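You operate a simulated robot arm through the tools that you are given. There is no shell and no other tool. Be economical: measure what you need, move in short steps, check, and stop when the job is done.

The job below is to be done with a simulated robot arm. You get a single attempt, and the scene is never put back.

TASK
Damp-wipe the dried dust, then slide the white carton over the clean patch.
Fine: wet the green pad at the sponge tray and put it back on its mat.

It is judged by the outcome, as a careful person would: the job done as asked, and still so three seconds after it is handed in. It fails if anything else is knocked over, pushed out of place, dropped, spilled or broken.

THE ROBOT
A 7-joint arm with a two-finger parallel gripper, fixed in place. Base frame: the origin is at the foot of the arm, x ahead of it, y to its left, z up; the work surface is at about z = 0.98. Units: m, rad, N and s.
With the tool pointing down near the work surface it reaches from about 0.32 to 0.78 m from the base axis. Its first joint turns from -2.897 to 2.897 rad. Payload 3.91 kg.
The tool frame sits at the grasp point between the pads (the TCP): z along the fingers, y along the line on which they close. The tips reach 0.03 m beyond it. The gripper opens to 0.11 m. The fingers are 0.02 m wide and 0.01 m thick; the gripper's body (0.048 by 0.112 m) begins 0.055 m behind the TCP.
Orientation is that of the tool frame in the base frame, as a unit quaternion [w, x, y, z]. With the fingers straight down and closing along the base's y, the tool's x points along the base's -x, its y along +y and its z along -z.

THE INTERFACE
- The arm moves only by the tool nudge_tool. Its arguments are lists of equal length, an entry for each row: "offset": the shift along the tool's x, y, z in units of 400 mm (1.0 is 400 mm), a list of three; "angular": the turn, a rotation vector about the tool's x, y, z in units of 90 degrees (1.0 is 90 degrees), a list of three. In form: {"offset": [[x, y, z], ...], "angular": [[rx, ry, rz], ...]}. A call has 1 to 8 rows; each row is the pose to reach, as a shift and turn from the pose commanded when the call began, along the tool's axes at that moment. "jaw" is the finger opening in m, from 0 to 0.11, set as the call begins (left out, the last holds). A call with a number of a shift or a turn outside -1 to 1 is refused whole. A row lasts 0.2 s, in which the tool goes at most 0.05 m and 0.15 rad; a call with a longer step from one row to the next is refused whole, and so is a gripper value outside its range. A pose out of reach is approached as far as the arm can. The call stops where the force on the tool passes 40 N (or 10 N more than at its start, if that is more) or the arm is blocked; 0.2 s more then pass. The fingers move at their own pace (about 0.153 m/s each) and stop on an object; they squeeze with about 37 N. The grip force told is the motor's: it shows also when the fingers shut on nothing. Time passes only in rows, and 0.2 s behind the last, so rows that repeat a pose let the fingers close. It gives the time, the measured TCP pose, the force on the tool (base axes), the opening and the grip force at its end, in the units of the frame above (readings bear some noise), and new pictures: "show" is both (left out), scene, wrist or none.
- Cameras (640 x 400 px; columns grow to the right, rows downward): "scene" is fixed at [0.3856, 0.5078, 1.63]; the picture's right is [-0.92, -0.40, 0.00], its down [-0.30, 0.70, -0.65] and it looks along [0.26, -0.60, -0.76] (base axes); focal length 233 px, centre (320, 200). "wrist" rides on the gripper at [0.077, 0.007, -0.114] in the tool frame; the picture's right is [-0.09, 1.00, 0.00], its down [-0.80, -0.07, -0.59] and it looks along [-0.59, -0.05, 0.80] (tool axes); focal length 270 px, centre (320, 200). There is no depth. A picture from a camera that has moved, and an enlarged one, comes with that camera's place and axes in the base frame and with its lens. The place of the scene camera against the robot may be out by one fixed shift of up to 0.025 m in any direction.
- move_column(by): slides the trunk up (or, below 0, down) by that many m; the arm rides with it, the base frame stays. It gives what a move gives, with no picture.
- enlarge(camera, box): a new picture of the part [left, top, right, bottom] of that camera's present view, enlarged. The clock stands still meanwhile.
- hand_in(): hands the job in; it is judged then, once.

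Work in short steps. Places have to be worked out from the pictures, the camera data and where the tool is seen: move nearer, look again, correct. Check each grasp and each placing, and mend what went wrong. You have 120 turns and 170 pictures in all, those below and enlarged ones among them. Open the gripper and draw the arm clear of the work before you hand the job in, unless the task says otherwise; then end with one line.

The tools are called after "Call:" as name(argument=value, ...) on one line, values as JSON. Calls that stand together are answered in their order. nudge_tool: Moves the arm, as the interface text tells. Its arguments: {"type":"object","properties":{"offset":{"type":"array","items":{"type":"array","items":{"type":"number"}}},"angular":{"type":"array","items":{"type":"array","items":{"type":"number"}}},"jaw":{"type":"number"},"show":{"type":"string","enum":["both","scene","wrist","none"]}},"required":["offset","angular"]} The other tools are called the same way: move_column (by) slides the trunk up or down; enlarge (camera, box) takes an enlarged picture of a part of a camera's view; hand_in () hands the job in.

At the start:

```text
time: 0.0
tcp_pos: [0.4156, -0.0571, 1.3626]
ee_rot: [-0.001, 0.0, 1.0, 0.001]
force: [-0.6, -0.5, 0.4]
finger_gap: 0.1102
grip_force: 0.1
trunk travel left (down, up): [-0.575, 0.035]
```

scene: 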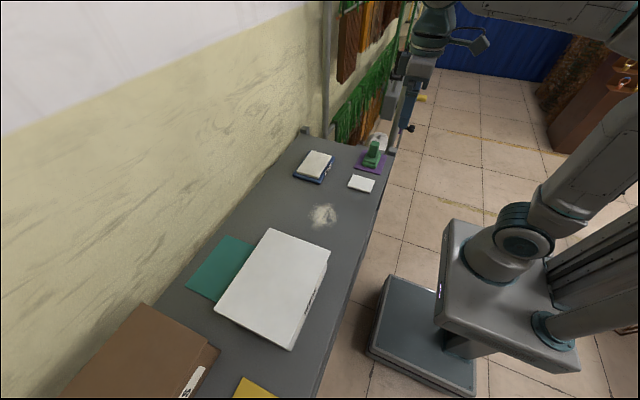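
wrist: 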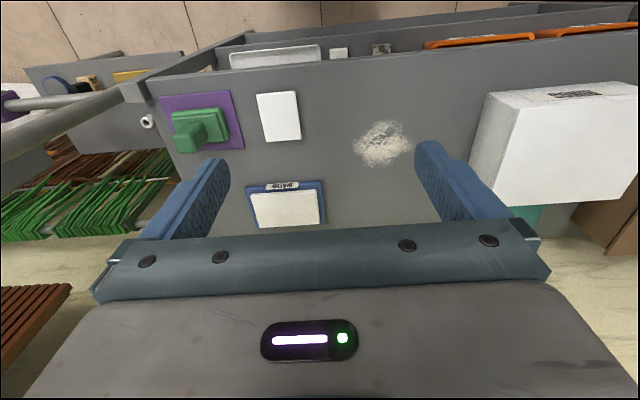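

I'll look closely at the pad, tray, dust and carton first, before moving anything.

Call:
enlarge(camera="wrist", box=[140, 70, 340, 240])

Call:
enlarge(camera="scene", box=[280, 120, 410, 240])

Call:
enlarge(camera="scene", box=[60, 210, 380, 400])

Call:
enlarge(camera="wrist", box=[330, 60, 640, 260])

```text
2.35 times, centred on (240, 155) of wrist
camera zoom: at [0.3387, -0.0512, 1.4762], right [0.09, 1.0, 0.0], down [0.8, -0.07, 0.59], along [0.59, -0.05, -0.8], focal length 636 px, centre (508, 306)
```

zoom: 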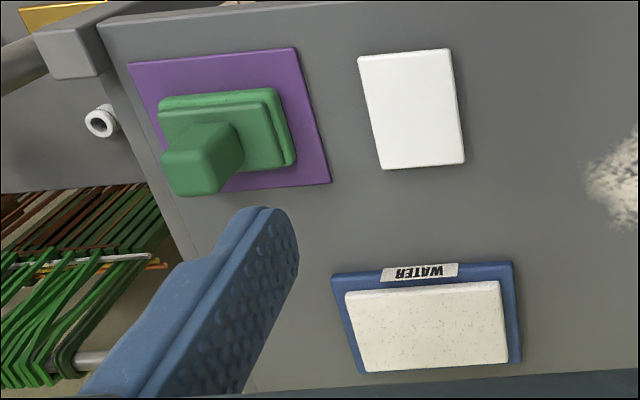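

```text
3.33 times, centred on (345, 180) of scene
camera zoom: at [0.3856, 0.5078, 1.63], right [-0.92, -0.4, 0.0], down [-0.3, 0.7, -0.65], along [0.26, -0.6, -0.76], focal length 777 px, centre (237, 267)
```

zoom: 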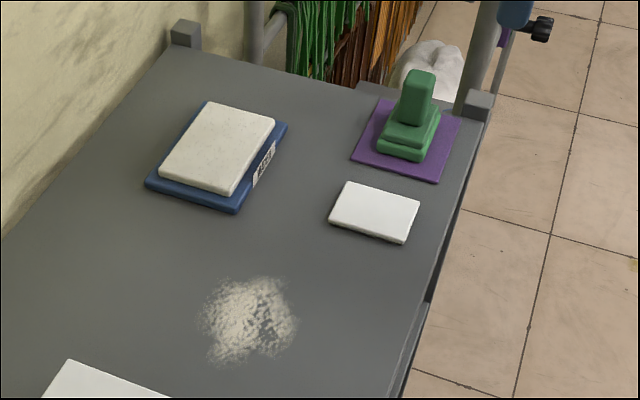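

```text
2.00 times, centred on (220, 305) of scene
camera zoom: at [0.3856, 0.5078, 1.63], right [-0.92, -0.4, 0.0], down [-0.3, 0.7, -0.65], along [0.26, -0.6, -0.76], focal length 466 px, centre (520, -10)
```

zoom: 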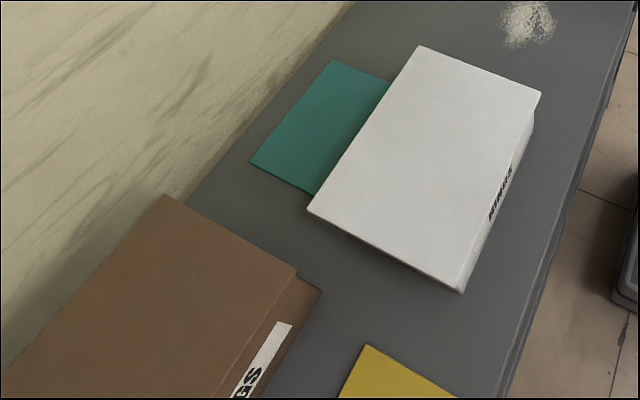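

```text
2.00 times, centred on (485, 160) of wrist
camera zoom: at [0.3387, -0.0512, 1.4762], right [0.09, 1.0, 0.0], down [0.8, -0.07, 0.59], along [0.59, -0.05, -0.8], focal length 541 px, centre (-10, 280)
```

zoom: 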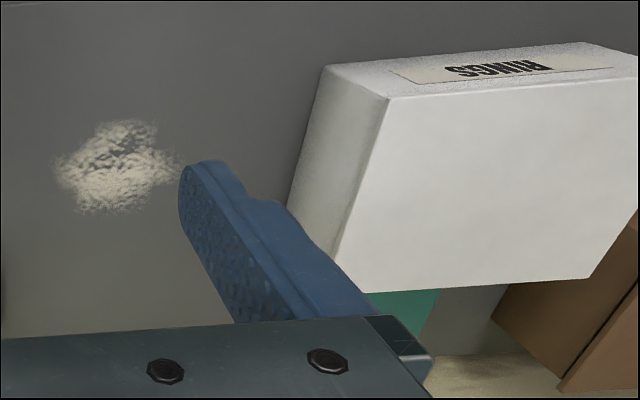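

The purple mat centres on about (0.506, -0.287), and the green pad on it has an upright post handle. The blue tray labelled WATER holds the sponge at about (0.72, -0.16), and the dust is at about (0.576, 0.054). I'll move nearer above the pad for a closer look.

Call:
nudge_tool(offset=[[-0.0143, -0.0958, 0.0595], [-0.0287, -0.1917, 0.119], [-0.043, -0.2875, 0.1785], [-0.0573, -0.3833, 0.238], [-0.0717, -0.479, 0.2975], [-0.086, -0.575, 0.357]], angular=[[0, 0, 0], [0, 0, 0], [0, 0, 0], [0, 0, 0], [0, 0, 0], [0, 0, 0]])

```text
time: 1.4
tcp_pos: [0.4506, -0.2908, 1.2197]
ee_rot: [0.0, 0.0, 1.0, 0.0]
force: [0.0, 0.2, 0.2]
finger_gap: 0.11
grip_force: 0.1
trunk travel left (down, up): [-0.575, 0.035]
camera wrist: at [0.3738, -0.2841, 1.3335], right [0.09, 1.0, 0.0], down [0.8, -0.07, 0.59], along [0.59, -0.05, -0.8], focal length 270 px, centre (320, 200)
```

scene: 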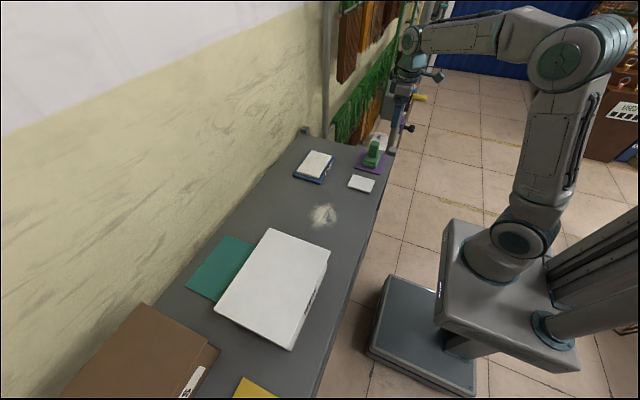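
wrist: 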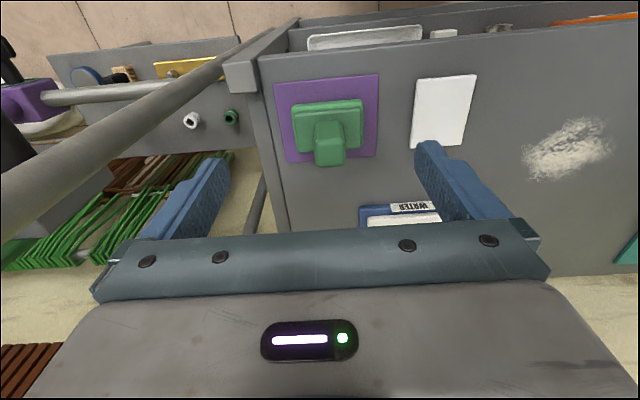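

The corner pole stands at about y = -0.387, so a grasp closing along y clears it by roughly 3 cm. I'll enlarge the pad to place its handle.

Call:
enlarge(camera="wrist", box=[230, 50, 400, 180])

```text
3.08 times, centred on (315, 115) of wrist
camera zoom: at [0.3738, -0.2841, 1.3335], right [0.09, 1.0, 0.0], down [0.8, -0.07, 0.59], along [0.59, -0.05, -0.8], focal length 832 px, centre (335, 462)
```

zoom: 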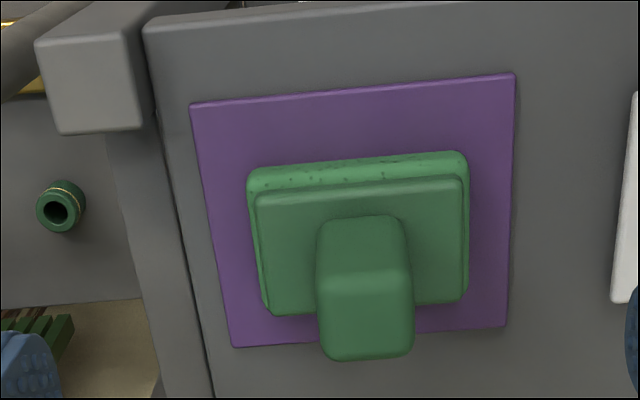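

From the close-up, the post spans x 0.493–0.520 and y -0.300 to -0.269, with its top at z≈1.07. The sponge base is about 0.055 × 0.09 m, centred at (0.507, -0.283). I'll move above the post and check the alignment.

Call:
nudge_tool(offset=[[-0.047, 0.004, 0.083], [-0.093, 0.007, 0.167], [-0.14, 0.012, 0.25]], angular=[[0, 0, 0], [0, 0, 0], [0, 0, 0]], jaw=0.075)

```text
time: 2.2
tcp_pos: [0.5076, -0.2842, 1.1189]
ee_rot: [0.001, 0.0, 1.0, 0.0]
force: [0.1, 0.0, 0.0]
finger_gap: 0.0751
grip_force: 0.0
trunk travel left (down, up): [-0.575, 0.035]
camera wrist: at [0.4303, -0.277, 1.2324], right [0.09, 1.0, 0.0], down [0.8, -0.07, 0.59], along [0.59, -0.05, -0.8], focal length 270 px, centre (320, 200)
```

scene: 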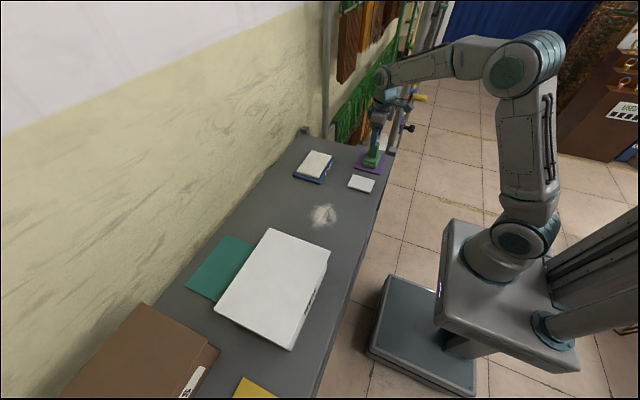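
wrist: 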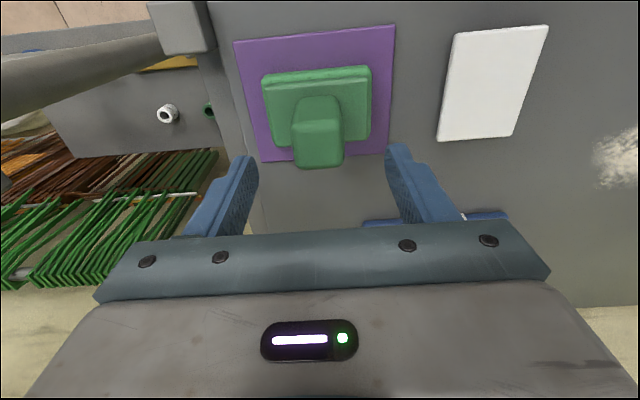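

The post sits centred between the fingers, so I'll descend to z≈1.05 and then close.

Call:
nudge_tool(offset=[[0.002, 0.001, 0.07], [0.003, 0.001, 0.13], [0.003, 0.001, 0.172]], angular=[[0, 0, 0], [0, 0, 0], [0, 0, 0]], jaw=0.075, show="wrist")

Call:
nudge_tool(offset=[[0, 0, 0], [0, 0, 0], [0, 0, 0]], angular=[[0, 0, 0], [0, 0, 0], [0, 0, 0]], jaw=0.0, show="wrist")

```text
time: 3.0
tcp_pos: [0.5043, -0.2808, 1.0498]
ee_rot: [-0.001, 0.001, 1.0, -0.001]
force: [-0.1, -0.5, 0.3]
finger_gap: 0.0749
grip_force: 0.1
trunk travel left (down, up): [-0.575, 0.035]
camera wrist: at [0.4279, -0.2752, 1.1641], right [0.09, 1.0, 0.0], down [0.8, -0.07, 0.59], along [0.59, -0.05, -0.8], focal length 270 px, centre (320, 200)
```

wrist: 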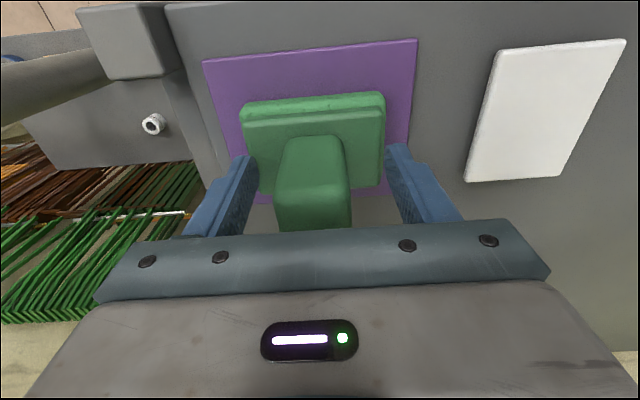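

```text
time: 3.8
tcp_pos: [0.5051, -0.2827, 1.0505]
ee_rot: [-0.001, 0.0, 1.0, 0.0]
force: [-1.1, -0.7, -0.2]
finger_gap: 0.0339
grip_force: 36.9
trunk travel left (down, up): [-0.575, 0.035]
camera wrist: at [0.4278, -0.2752, 1.1644], right [0.09, 1.0, 0.0], down [0.8, -0.07, 0.59], along [0.59, -0.05, -0.8], focal length 270 px, centre (320, 200)
```

wrist: 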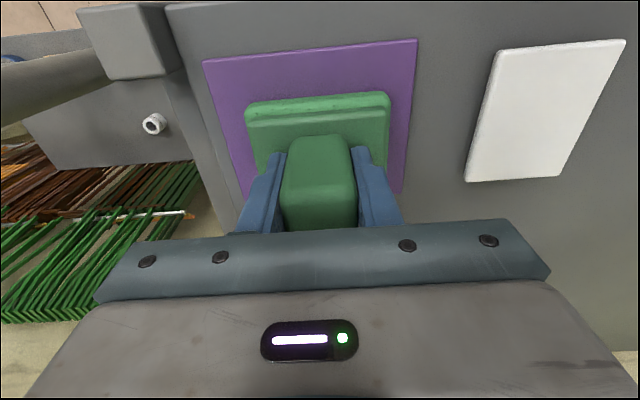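

The jaws hold the post at a 34 mm gap, with the pad resting on the mat at TCP z = 1.050. Next I lift about 10 cm and move toward the tray to look at it.

Call:
nudge_tool(offset=[[0, 0, -0.1], [0, 0, -0.2], [0, 0, -0.3], [-0.03, 0.09, -0.3], [-0.06, 0.18, -0.3], [-0.1, 0.27, -0.3], [-0.15, 0.32, -0.3]], angular=[[0, 0, 0], [0, 0, 0], [0, 0, 0], [0, 0, 0], [0, 0, 0], [0, 0, 0], [0, 0, 0]])

```text
time: 5.4
tcp_pos: [0.5649, -0.1543, 1.1689]
ee_rot: [-0.001, -0.001, 1.0, 0.0]
force: [1.1, 0.0, -0.9]
finger_gap: 0.0335
grip_force: 37.0
trunk travel left (down, up): [-0.575, 0.035]
camera wrist: at [0.4886, -0.147, 1.2827], right [0.09, 1.0, 0.0], down [0.8, -0.07, 0.59], along [0.59, -0.05, -0.8], focal length 270 px, centre (320, 200)
```

scene: 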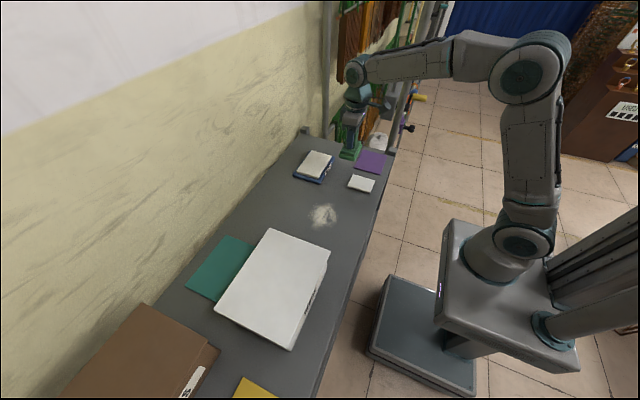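
wrist: 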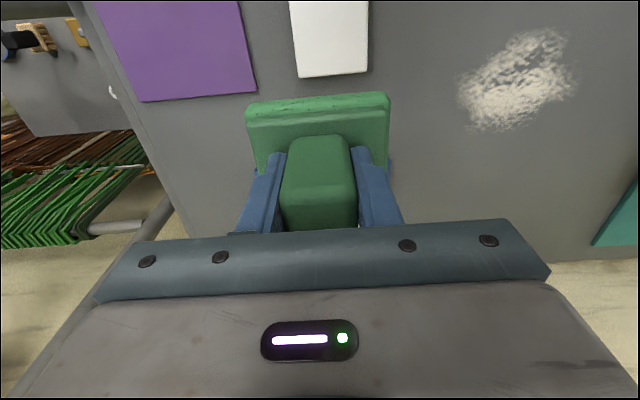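

The dust is centred at (0.579, 0.056) with a radius of about 0.055. The sponge spans x 0.655–0.747 and y -0.229 to -0.085. I'll go over the sponge centre at z≈1.13.

Call:
nudge_tool(offset=[[-0.1, -0.002, 0.0], [-0.2, -0.004, 0.03], [-0.29, -0.006, 0.07], [-0.345, -0.008, 0.0975]], angular=[[0, 0, 0], [0, 0, 0], [0, 0, 0], [0, 0, 0]])

Call:
enlarge(camera="scene", box=[270, 70, 420, 200])

```text
time: 6.4
tcp_pos: [0.7022, -0.1567, 1.131]
ee_rot: [0.001, 0.001, 1.0, 0.0]
force: [1.7, -0.1, -1.1]
finger_gap: 0.0339
grip_force: 37.1
trunk travel left (down, up): [-0.575, 0.035]
camera wrist: at [0.6262, -0.1499, 1.2453], right [0.09, 1.0, 0.0], down [0.8, -0.07, 0.59], along [0.59, -0.05, -0.8], focal length 270 px, centre (320, 200)
```

scene: 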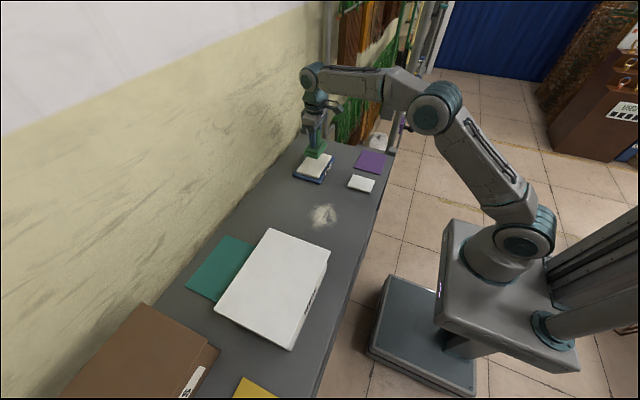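
wrist: 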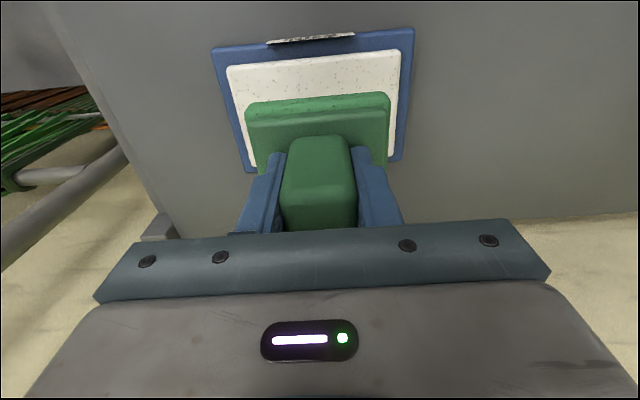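

```text
3.08 times, centred on (345, 135) of scene
camera zoom: at [0.3856, 0.5078, 1.63], right [-0.92, -0.4, 0.0], down [-0.3, 0.7, -0.65], along [0.26, -0.6, -0.76], focal length 717 px, centre (243, 400)
```

zoom: 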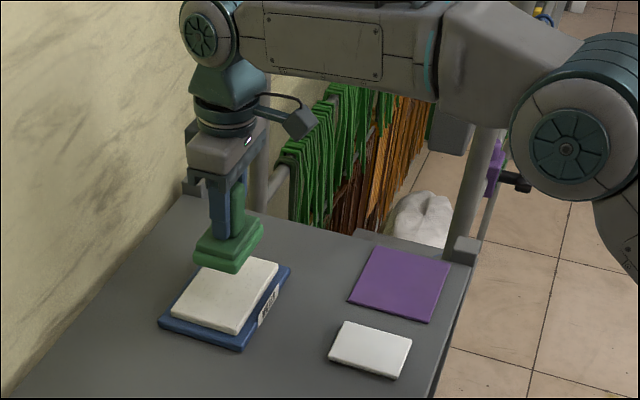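

The pad is over the sponge, and I'll shift it about 6 mm forward to centre it. I'll go down gently and watch the force.

Call:
nudge_tool(offset=[[-0.015, -0.002, 0.05], [-0.015, -0.002, 0.09], [-0.015, -0.002, 0.11], [-0.015, -0.002, 0.12]], angular=[[0, 0, 0], [0, 0, 0], [0, 0, 0], [0, 0, 0]], show="wrist")

```text
time: 7.4
tcp_pos: [0.7074, -0.1594, 1.0848]
ee_rot: [0.001, 0.002, 1.0, -0.001]
force: [-0.5, 0.5, -2.1]
finger_gap: 0.0338
grip_force: 37.3
trunk travel left (down, up): [-0.575, 0.035]
camera wrist: at [0.6312, -0.1524, 1.1977], right [0.09, 1.0, 0.0], down [0.8, -0.07, 0.59], along [0.59, -0.05, -0.8], focal length 270 px, centre (320, 200)
```

wrist: 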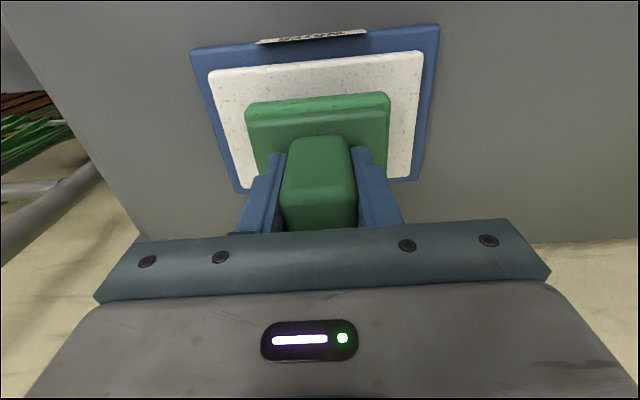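

There's no contact yet, so I'll continue down in small steps.

Call:
nudge_tool(offset=[[0, 0, 0.006], [0, 0, 0.012], [0, 0, 0.018], [0, 0, 0.024], [0, 0, 0.03]], angular=[[0, 0, 0], [0, 0, 0], [0, 0, 0], [0, 0, 0], [0, 0, 0]], show="wrist")

```text
time: 8.6
tcp_pos: [0.708, -0.1602, 1.0723]
ee_rot: [-0.001, 0.001, 1.0, 0.0]
force: [0.7, -0.5, -2.2]
finger_gap: 0.0334
grip_force: 37.1
trunk travel left (down, up): [-0.575, 0.035]
camera wrist: at [0.6314, -0.1523, 1.1861], right [0.09, 1.0, 0.0], down [0.8, -0.07, 0.59], along [0.59, -0.05, -0.8], focal length 270 px, centre (320, 200)
```

wrist: 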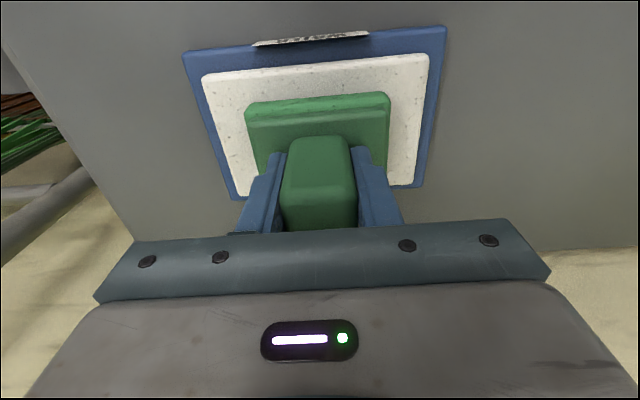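

Call:
nudge_tool(offset=[[0, 0, 0.005], [0, 0, 0.01], [0, 0, 0.015], [0, 0, 0.02], [0, 0, 0.02]], angular=[[0, 0, 0], [0, 0, 0], [0, 0, 0], [0, 0, 0], [0, 0, 0]], show="wrist")

```text
time: 9.9
tcp_pos: [0.7097, -0.1596, 1.0705]
ee_rot: [0.005, 0.001, 1.0, -0.002]
force: [-3.4, 0.3, 13.1]
finger_gap: 0.0337
grip_force: 37.3
trunk travel left (down, up): [-0.575, 0.035]
stopped in row 5: the force on the tool passed its limit (the readings are from after the stop); the commanded pose is now the measured one
camera wrist: at [0.6306, -0.1521, 1.1836], right [0.09, 1.0, 0.0], down [0.79, -0.07, 0.6], along [0.6, -0.06, -0.8], focal length 270 px, centre (320, 200)
```

wrist: 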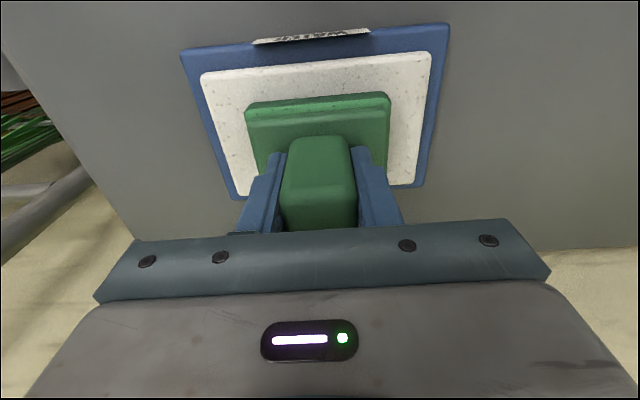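

The pad pressed on the sponge at z = 1.070, now at 13 N. I'll hold it there briefly to soak, then lift.

Call:
nudge_tool(offset=[[0, 0, 0.002], [0, 0, 0.002], [0, 0, 0.002], [0, 0, 0.002], [0, 0, 0.002]], angular=[[0, 0, 0], [0, 0, 0], [0, 0, 0], [0, 0, 0], [0, 0, 0]], show="none")

Call:
nudge_tool(offset=[[0, 0, -0.04], [0, 0, -0.12], [0, 0, -0.2]], angular=[[0, 0, 0], [0, 0, 0], [0, 0, 0]])

Call:
enlarge(camera="scene", box=[270, 70, 420, 200])

```text
time: 11.1
tcp_pos: [0.7087, -0.1601, 1.071]
ee_rot: [0.006, -0.001, 1.0, -0.002]
force: [1.1, -0.5, 30.5]
finger_gap: 0.0335
grip_force: 36.9
trunk travel left (down, up): [-0.575, 0.035]
```

```text
time: 11.9
tcp_pos: [0.7103, -0.1593, 1.1456]
ee_rot: [0.004, 0.001, 1.0, -0.001]
force: [0.7, -0.2, -1.6]
finger_gap: 0.0338
grip_force: 36.6
trunk travel left (down, up): [-0.575, 0.035]
camera wrist: at [0.6319, -0.153, 1.259], right [0.09, 1.0, 0.0], down [0.8, -0.07, 0.6], along [0.6, -0.05, -0.8], focal length 270 px, centre (320, 200)
```

scene: 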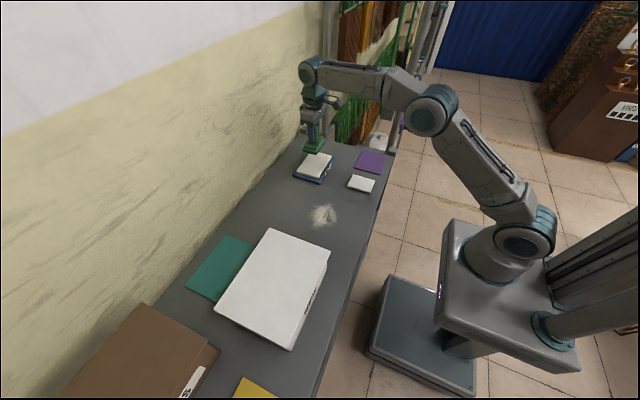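
wrist: 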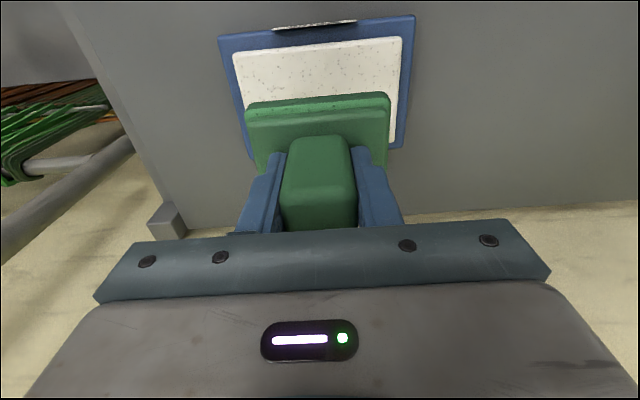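

```text
3.08 times, centred on (345, 135) of scene
camera zoom: at [0.3856, 0.5078, 1.63], right [-0.92, -0.4, 0.0], down [-0.3, 0.7, -0.65], along [0.26, -0.6, -0.76], focal length 717 px, centre (243, 400)
```

zoom: 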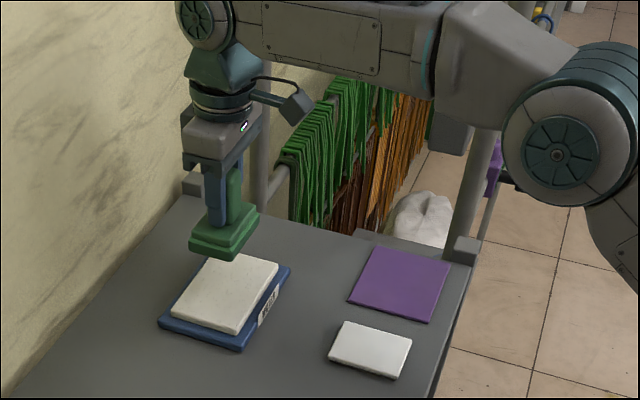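

The pad now looks darker, so it is wet. I'll carry it over to the near edge of the dust, correcting the slight tilt on the way.

Call:
nudge_tool(offset=[[0.07, 0.08, 0], [0.15, 0.165, 0], [0.225, 0.25, 0], [0.3, 0.335, 0], [0.38, 0.42, 0], [0.45, 0.5, 0.03]], angular=[[0, 0.005, 0], [0, 0.005, 0], [0, 0.005, 0], [0, 0.005, 0], [0, 0.005, 0], [0, 0.005, 0]])

```text
time: 13.3
tcp_pos: [0.5292, 0.04, 1.1349]
ee_rot: [0.0, 0.001, 1.0, -0.001]
force: [-0.2, 0.1, -0.3]
finger_gap: 0.0337
grip_force: 37.1
trunk travel left (down, up): [-0.575, 0.035]
camera wrist: at [0.4525, 0.0479, 1.2488], right [0.09, 1.0, 0.0], down [0.8, -0.07, 0.59], along [0.59, -0.05, -0.8], focal length 270 px, centre (320, 200)
```

scene: 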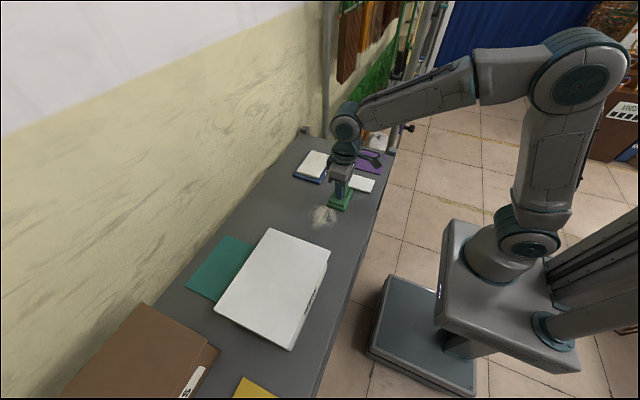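
wrist: 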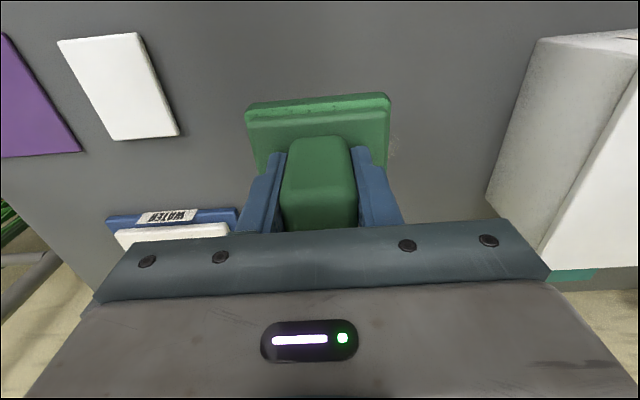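

The pad is clear of everything beside the dust. I'll descend to just above the table.

Call:
nudge_tool(offset=[[0, 0, 0.1], [0, 0, 0.17], [0, 0, 0.205], [0, 0, 0.211], [0, 0, 0.216], [0, 0, 0.219], [0, 0, 0.222]], angular=[[0, 0, 0], [0, 0, 0], [0, 0, 0], [0, 0, 0], [0, 0, 0], [0, 0, 0], [0, 0, 0]], show="none")

```text
time: 14.9
tcp_pos: [0.5288, 0.0403, 1.0452]
ee_rot: [0.0, 0.002, 1.0, -0.001]
force: [-0.8, 0.3, 0.0]
finger_gap: 0.0337
grip_force: 37.2
trunk travel left (down, up): [-0.575, 0.035]
```

Call:
nudge_tool(offset=[[0, 0, 0.002], [0, 0, 0.004], [0, 0, 0.005], [0, 0, 0.005]], angular=[[0, 0, 0], [0, 0, 0], [0, 0, 0], [0, 0, 0]], show="none")

```text
time: 15.9
tcp_pos: [0.5293, 0.04, 1.0449]
ee_rot: [0.001, 0.001, 1.0, -0.001]
force: [-1.2, 0.3, 17.3]
finger_gap: 0.0337
grip_force: 37.2
trunk travel left (down, up): [-0.575, 0.035]
```

The pad is in contact with 17 N of pressure. I'll wipe forward through the dust.

Call:
nudge_tool(offset=[[-0.035, 0, 0], [-0.07, 0, 0], [-0.105, 0, 0], [-0.14, 0, 0], [-0.175, 0, 0], [-0.21, 0, 0], [-0.245, 0, 0], [-0.26, 0, 0]], angular=[[0, 0, 0], [0, 0, 0], [0, 0, 0], [0, 0, 0], [0, 0, 0], [0, 0, 0], [0, 0, 0], [0, 0, 0]])

```text
time: 17.7
tcp_pos: [0.6307, 0.0391, 1.043]
ee_rot: [0.001, 0.001, 1.0, -0.001]
force: [-10.2, -0.4, 20.3]
finger_gap: 0.0338
grip_force: 37.1
trunk travel left (down, up): [-0.575, 0.035]
camera wrist: at [0.5543, 0.0471, 1.1579], right [0.09, 1.0, 0.0], down [0.8, -0.07, 0.6], along [0.59, -0.05, -0.8], focal length 270 px, centre (320, 200)
```

scene: 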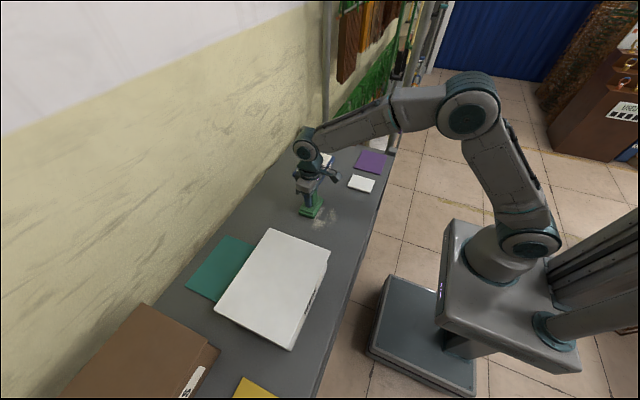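
wrist: 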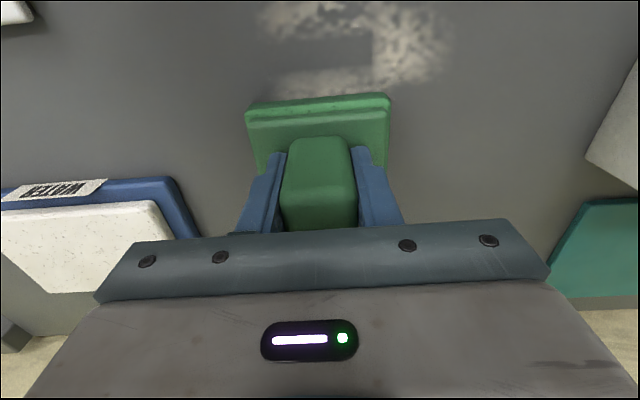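

The pass cleared the middle, but faint bands and a strip toward +y remain. I'll shift 3 cm toward +y and stroke back, keeping the pressure on.

Call:
nudge_tool(offset=[[0, 0.035, 0], [0, 0.07, 0], [0.045, 0.08, 0], [0.09, 0.08, 0], [0.135, 0.08, 0], [0.18, 0.08, 0], [0.225, 0.08, 0], [0.26, 0.08, 0]], angular=[[0, 0, 0], [0, 0, 0], [0, 0, 0], [0, 0, 0], [0, 0, 0], [0, 0, 0], [0, 0, 0], [0, 0, 0]], show="none")

Call:
nudge_tool(offset=[[-0.035, 0, 0], [-0.07, 0, 0], [-0.105, 0, 0], [-0.14, 0, 0], [-0.175, 0, 0], [-0.21, 0, 0], [-0.245, 0, 0], [-0.26, 0, 0]], angular=[[0, 0, 0], [0, 0, 0], [0, 0, 0], [0, 0, 0], [0, 0, 0], [0, 0, 0], [0, 0, 0], [0, 0, 0]], show="wrist")

```text
time: 19.5
tcp_pos: [0.5299, 0.0736, 1.0433]
ee_rot: [0.001, 0.0, 1.0, -0.001]
force: [6.9, 0.7, 27.7]
finger_gap: 0.0334
grip_force: 36.9
trunk travel left (down, up): [-0.575, 0.035]
```

```text
time: 21.3
tcp_pos: [0.6322, 0.0731, 1.0443]
ee_rot: [0.0, 0.0, 1.0, -0.001]
force: [-5.5, 0.4, 11.4]
finger_gap: 0.0337
grip_force: 37.2
trunk travel left (down, up): [-0.575, 0.035]
camera wrist: at [0.555, 0.0796, 1.1578], right [0.09, 1.0, 0.0], down [0.8, -0.07, 0.6], along [0.59, -0.05, -0.8], focal length 270 px, centre (320, 200)
```

wrist: 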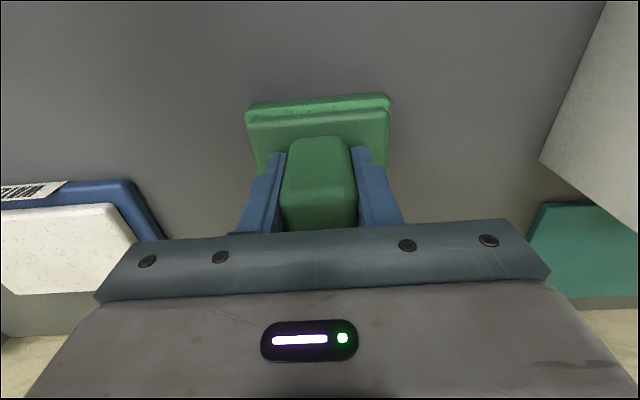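

The patch looks clean now. I'll do one more return stroke on the -y side for certainty, then lift and inspect.

Call:
nudge_tool(offset=[[0, -0.05, 0], [0, -0.1, 0], [0.04, -0.125, 0], [0.085, -0.125, 0], [0.13, -0.125, 0], [0.175, -0.125, 0], [0.22, -0.125, 0], [0.26, -0.125, 0]], angular=[[0, 0, 0], [0, 0, 0], [0, 0, 0], [0, 0, 0], [0, 0, 0], [0, 0, 0], [0, 0, 0], [0, 0, 0]], show="none")

Call:
nudge_tool(offset=[[0, 0, -0.1], [0.03, -0.06, -0.2], [0.03, -0.16, -0.26], [0.03, -0.28, -0.26], [0.03, -0.4, -0.26]], angular=[[0, 0, 0], [0, 0, 0], [0, 0, 0], [0, 0, 0], [0, 0, 0]])

Call:
enlarge(camera="scene", box=[260, 120, 420, 260])

```text
time: 23.1
tcp_pos: [0.5294, 0.0233, 1.0443]
ee_rot: [0.001, 0.0, 1.0, -0.001]
force: [6.4, -0.5, 24.5]
finger_gap: 0.0335
grip_force: 37.4
trunk travel left (down, up): [-0.575, 0.035]
```

```text
time: 24.3
tcp_pos: [0.5171, -0.1409, 1.1486]
ee_rot: [-0.001, 0.0, 1.0, -0.002]
force: [0.5, -0.1, -1.3]
finger_gap: 0.0334
grip_force: 37.3
trunk travel left (down, up): [-0.575, 0.035]
camera wrist: at [0.4399, -0.133, 1.2624], right [0.09, 1.0, 0.0], down [0.8, -0.07, 0.59], along [0.59, -0.05, -0.8], focal length 270 px, centre (320, 200)
```

scene: 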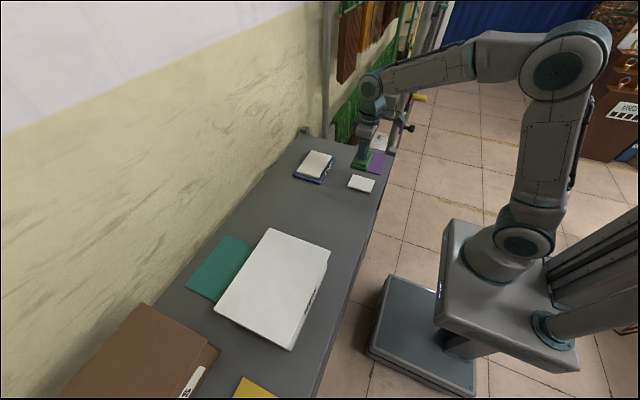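
wrist: 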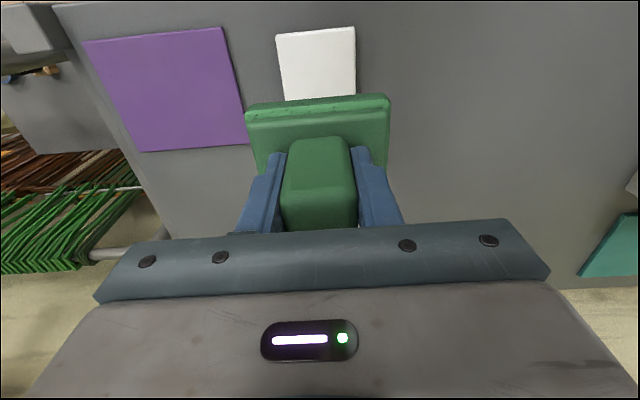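

```text
2.86 times, centred on (340, 190) of scene
camera zoom: at [0.3856, 0.5078, 1.63], right [-0.92, -0.4, 0.0], down [-0.3, 0.7, -0.65], along [0.26, -0.6, -0.76], focal length 666 px, centre (263, 229)
```

zoom: 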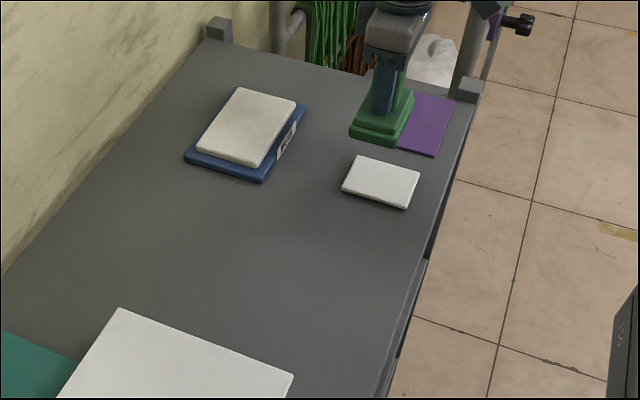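

The dust is completely gone. I'll return the pad to above its mat at (0.505, -0.283).

Call:
nudge_tool(offset=[[0.01, -0.12, 0], [0.02, -0.24, 0], [0.03, -0.355, 0], [0.03, -0.355, 0.1], [0.03, -0.355, 0.17]], angular=[[0, 0, 0], [0, 0, 0], [0, 0, 0], [0, 0, 0], [0, 0, 0]])

```text
time: 25.5
tcp_pos: [0.5051, -0.2802, 1.0784]
ee_rot: [-0.001, 0.001, 1.0, -0.001]
force: [0.7, 0.2, -1.6]
finger_gap: 0.0338
grip_force: 37.2
trunk travel left (down, up): [-0.575, 0.035]
camera wrist: at [0.4289, -0.2729, 1.1931], right [0.09, 1.0, 0.0], down [0.8, -0.07, 0.59], along [0.59, -0.05, -0.8], focal length 270 px, centre (320, 200)
```

scene: 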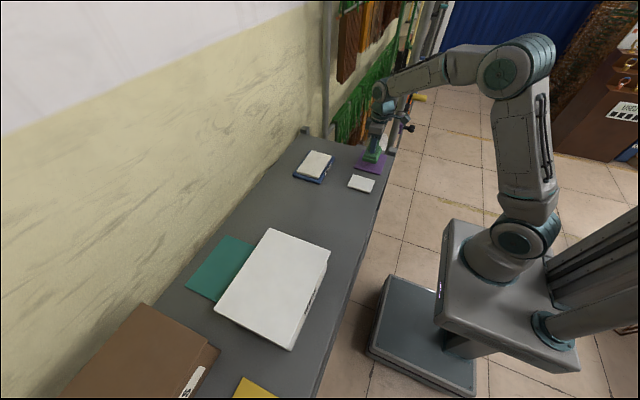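
wrist: 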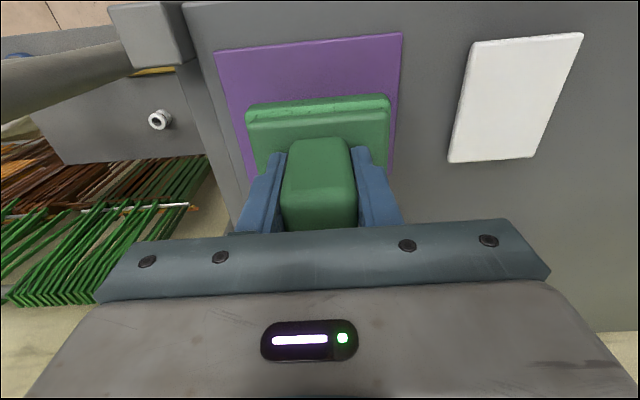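

The pad is aligned over the mat, so I'll lower it to contact.

Call:
nudge_tool(offset=[[0, -0.005, 0.03], [0, -0.005, 0.055], [0, -0.005, 0.066], [0, -0.005, 0.07], [0, -0.005, 0.073], [0, -0.005, 0.073]], angular=[[0, 0, 0], [0, 0, 0], [0, 0, 0], [0, 0, 0], [0, 0, 0], [0, 0, 0]], show="none")

```text
time: 26.9
tcp_pos: [0.5037, -0.2811, 1.0495]
ee_rot: [0.0, 0.001, 1.0, -0.001]
force: [0.0, -0.6, -0.9]
finger_gap: 0.0337
grip_force: 37.1
trunk travel left (down, up): [-0.575, 0.035]
```

Call:
nudge_tool(offset=[[0, 0, 0.003], [0, 0, 0.005], [0, 0, 0.007], [0, 0, 0.007]], angular=[[0, 0, 0], [0, 0, 0], [0, 0, 0], [0, 0, 0]], show="none")

```text
time: 27.9
tcp_pos: [0.504, -0.2805, 1.0499]
ee_rot: [0.002, 0.001, 1.0, -0.003]
force: [2.7, -2.0, 27.9]
finger_gap: 0.0336
grip_force: 37.8
trunk travel left (down, up): [-0.575, 0.035]
```

The pad is seated on the mat, so I'll relieve the pressure and open the fingers.

Call:
nudge_tool(offset=[[0, 0, -0.004], [0, 0, -0.004]], angular=[[0, 0, 0], [0, 0, 0]], show="none")

Call:
nudge_tool(offset=[[0, 0, 0], [0, 0, 0], [0, 0, 0]], angular=[[0, 0, 0], [0, 0, 0], [0, 0, 0]], jaw=0.075, show="none")

Call:
nudge_tool(offset=[[0, 0, -0.08], [0, 0, -0.18], [0, 0, -0.28], [0, 0, -0.4], [0.05, 0.1, -0.45]], angular=[[0, 0, 0], [0, 0, 0], [0, 0, 0], [0, 0, 0], [0, 0, 0]])

```text
time: 28.5
tcp_pos: [0.5044, -0.2807, 1.0492]
ee_rot: [0.002, 0.001, 1.0, -0.002]
force: [5.7, -5.4, 26.1]
finger_gap: 0.0339
grip_force: 36.7
trunk travel left (down, up): [-0.575, 0.035]
```

```text
time: 29.3
tcp_pos: [0.5037, -0.2806, 1.0469]
ee_rot: [-0.001, 0.0, 1.0, -0.001]
force: [-0.1, -0.6, -0.9]
finger_gap: 0.0752
grip_force: 0.0
trunk travel left (down, up): [-0.575, 0.035]
```

```text
time: 30.5
tcp_pos: [0.4833, -0.2421, 1.2311]
ee_rot: [0.0, 0.0, 1.0, -0.001]
force: [-0.1, 0.9, 0.5]
finger_gap: 0.0751
grip_force: 0.0
trunk travel left (down, up): [-0.575, 0.035]
camera wrist: at [0.4071, -0.2341, 1.3456], right [0.09, 1.0, 0.0], down [0.8, -0.07, 0.59], along [0.59, -0.05, -0.8], focal length 270 px, centre (320, 200)
```

scene: 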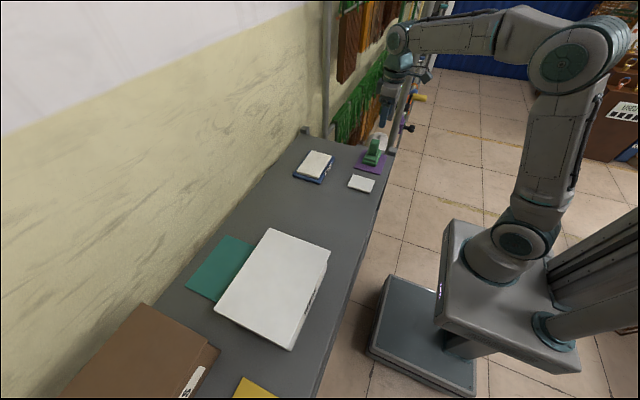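
wrist: 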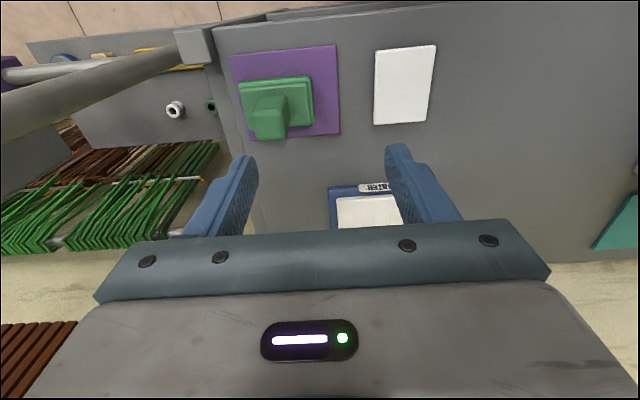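

Call:
enlarge(camera="wrist", box=[210, 30, 360, 150])

```text
3.33 times, centred on (285, 90) of wrist
camera zoom: at [0.4071, -0.2341, 1.3456], right [0.09, 1.0, 0.0], down [0.8, -0.07, 0.59], along [0.59, -0.05, -0.8], focal length 901 px, centre (437, 567)
```

zoom: 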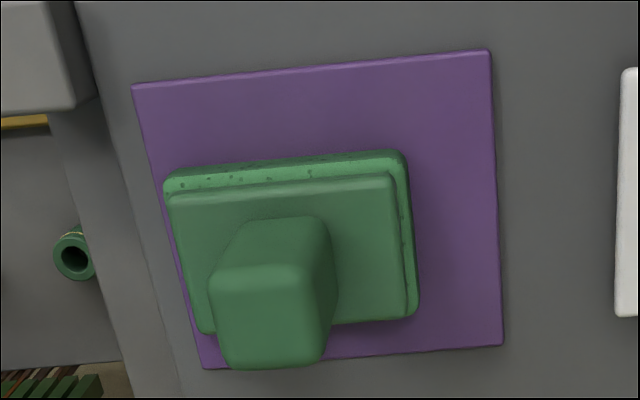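

The pad seems to sit about 12–15 mm toward -y on its mat. I'll check from the same viewpoint as the earlier look.

Call:
nudge_tool(offset=[[0.041, -0.06, 0.014], [0.082, -0.12, 0.028]], angular=[[0, 0, 0], [0, 0, 0]], show="none")

Call:
enlarge(camera="wrist", box=[230, 50, 400, 180])

```text
time: 31.1
tcp_pos: [0.4513, -0.2925, 1.2193]
ee_rot: [0.0, 0.001, 1.0, -0.001]
force: [-0.1, 0.0, -0.4]
finger_gap: 0.0749
grip_force: 0.0
trunk travel left (down, up): [-0.575, 0.035]
```

```text
3.08 times, centred on (315, 115) of wrist
camera zoom: at [0.3747, -0.2845, 1.3325], right [0.09, 1.0, 0.0], down [0.8, -0.07, 0.59], along [0.59, -0.05, -0.8], focal length 832 px, centre (335, 462)
```

zoom: 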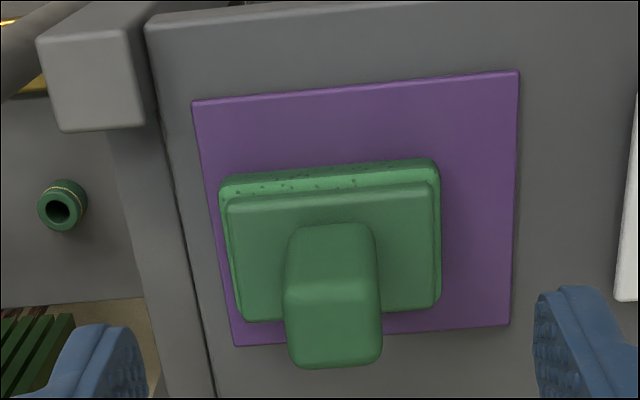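

The pad is still fully on the mat but has shifted about 12 mm, so I'll regrasp it and recentre it.

Call:
nudge_tool(offset=[[-0.047, -0.003, 0.08], [-0.094, -0.006, 0.16], [-0.14, -0.008, 0.25], [-0.14, -0.008, 0.34], [-0.14, -0.008, 0.4], [-0.14, -0.008, 0.42]], angular=[[0, 0, 0], [0, 0, 0], [0, 0, 0], [0, 0, 0], [0, 0, 0], [0, 0, 0]], show="wrist")

Call:
nudge_tool(offset=[[0, 0, 0], [0, 0, 0], [0, 0, 0], [0, 0, -0.01], [0, 0.015, -0.02], [0, 0.03, -0.02]], angular=[[0, 0, 0], [0, 0, 0], [0, 0, 0], [0, 0, 0], [0, 0, 0], [0, 0, 0]], jaw=0.0, show="wrist")

```text
time: 32.5
tcp_pos: [0.5085, -0.2929, 1.0479]
ee_rot: [0.0, 0.001, 1.0, -0.001]
force: [0.1, 0.6, 0.0]
finger_gap: 0.0751
grip_force: 0.0
trunk travel left (down, up): [-0.575, 0.035]
camera wrist: at [0.4318, -0.2849, 1.1626], right [0.09, 1.0, 0.0], down [0.8, -0.07, 0.59], along [0.59, -0.05, -0.8], focal length 270 px, centre (320, 200)
```

wrist: 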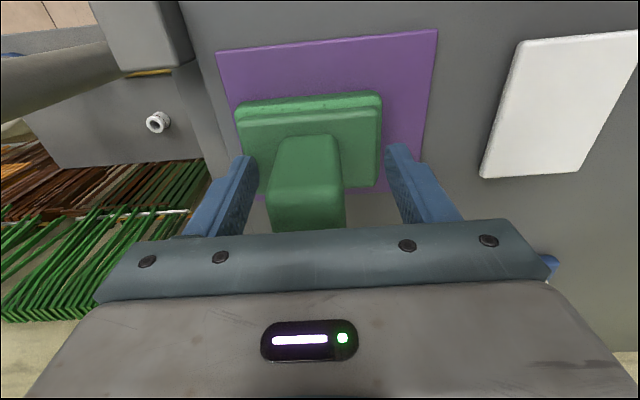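

```text
time: 33.9
tcp_pos: [0.5078, -0.2808, 1.0583]
ee_rot: [-0.001, 0.0, 1.0, -0.001]
force: [0.7, -0.3, -1.7]
finger_gap: 0.0338
grip_force: 37.0
trunk travel left (down, up): [-0.575, 0.035]
camera wrist: at [0.4314, -0.2733, 1.1716], right [0.09, 1.0, 0.0], down [0.8, -0.07, 0.59], along [0.59, -0.05, -0.8], focal length 270 px, centre (320, 200)
```

wrist: 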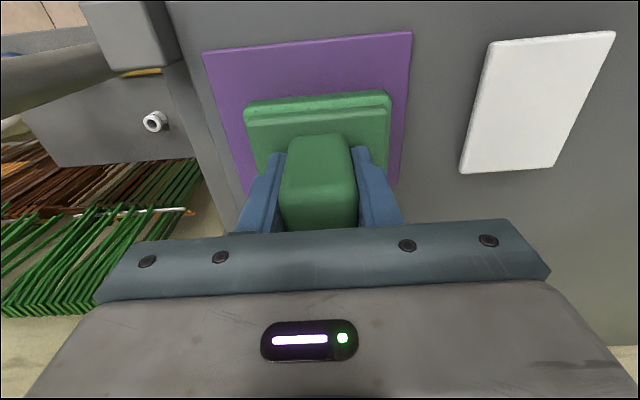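

Call:
nudge_tool(offset=[[0, -0.002, 0.01], [0, -0.002, 0.016], [0, -0.002, 0.02], [0, -0.002, 0.022], [0, -0.002, 0.022]], angular=[[0, 0, 0], [0, 0, 0], [0, 0, 0], [0, 0, 0], [0, 0, 0]], show="none")

```text
time: 35.1
tcp_pos: [0.5095, -0.281, 1.0493]
ee_rot: [0.0, 0.001, 1.0, -0.001]
force: [0.5, -0.5, 1.7]
finger_gap: 0.0334
grip_force: 36.9
trunk travel left (down, up): [-0.575, 0.035]
```

The pad is in light contact, so I'll release it now, opening slightly first.

Call:
nudge_tool(offset=[[0, 0, 0], [0, 0, 0]], angular=[[0, 0, 0], [0, 0, 0]], jaw=0.05, show="wrist")

Call:
nudge_tool(offset=[[0, 0, -0.08], [0, 0, -0.16], [0, 0, -0.24], [0.05, 0, -0.33], [0.14, 0, -0.42]], angular=[[0, 0, 0], [0, 0, 0], [0, 0, 0], [0, 0, 0], [0, 0, 0]], jaw=0.075, show="none")

Call:
enlarge(camera="wrist", box=[230, 50, 400, 180])

```text
time: 35.7
tcp_pos: [0.508, -0.2814, 1.0482]
ee_rot: [0.0, 0.0, 1.0, -0.001]
force: [-0.3, 0.4, -0.3]
finger_gap: 0.0502
grip_force: 0.1
trunk travel left (down, up): [-0.575, 0.035]
camera wrist: at [0.4321, -0.2739, 1.1626], right [0.09, 1.0, 0.0], down [0.8, -0.07, 0.59], along [0.59, -0.05, -0.8], focal length 270 px, centre (320, 200)
```

wrist: 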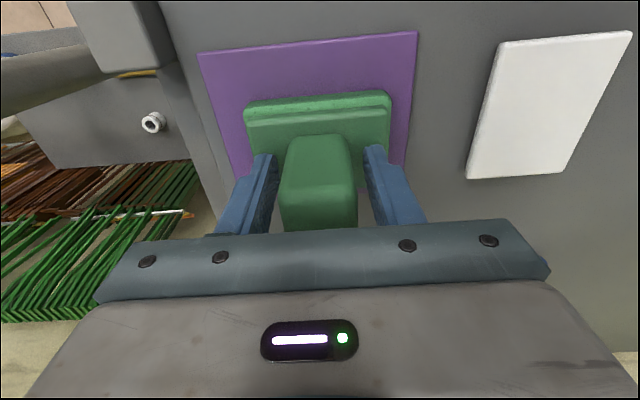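

```text
refused: row 5 steps farther than a row can; nothing moved
```

```text
3.08 times, centred on (315, 115) of wrist
camera zoom: at [0.4321, -0.2739, 1.1626], right [0.09, 1.0, 0.0], down [0.8, -0.07, 0.59], along [0.59, -0.05, -0.8], focal length 832 px, centre (335, 462)
```

zoom: 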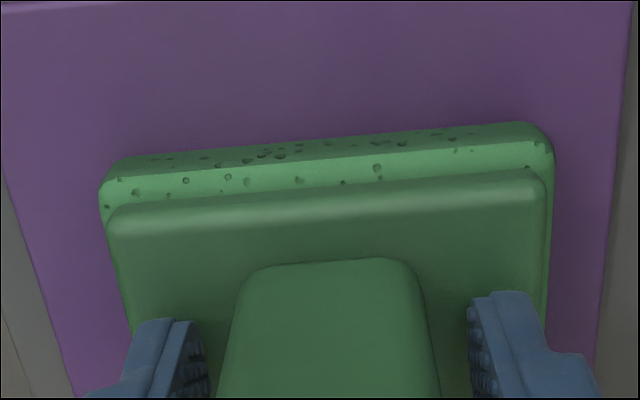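

The pad is centred and released, and it did not shift this time. I'll lift straight up and look again.

Call:
nudge_tool(offset=[[0, 0, -0.08], [0, 0, -0.16], [0, 0, -0.24], [0.04, 0, -0.33], [0.09, 0, -0.42], [0.14, 0, -0.44]], angular=[[0, 0, 0], [0, 0, 0], [0, 0, 0], [0, 0, 0], [0, 0, 0], [0, 0, 0]], jaw=0.06, show="none")

Call:
enlarge(camera="wrist", box=[230, 50, 400, 180])

```text
time: 37.1
tcp_pos: [0.45, -0.2808, 1.2251]
ee_rot: [0.0, 0.001, 1.0, -0.001]
force: [0.1, 0.7, 0.0]
finger_gap: 0.0598
grip_force: 0.1
trunk travel left (down, up): [-0.575, 0.035]
```

```text
3.08 times, centred on (315, 115) of wrist
camera zoom: at [0.3742, -0.2737, 1.338], right [0.09, 1.0, 0.0], down [0.8, -0.07, 0.59], along [0.59, -0.05, -0.8], focal length 832 px, centre (335, 462)
```

zoom: 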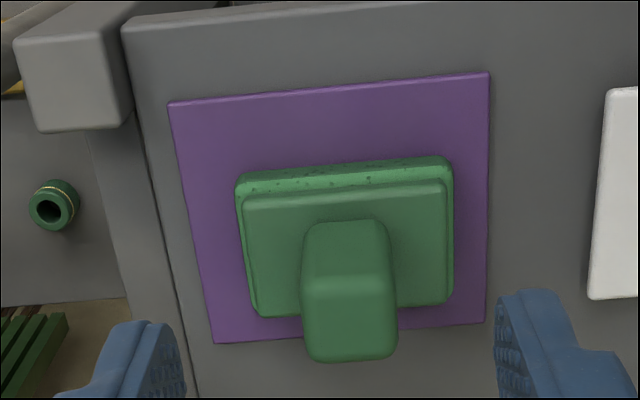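

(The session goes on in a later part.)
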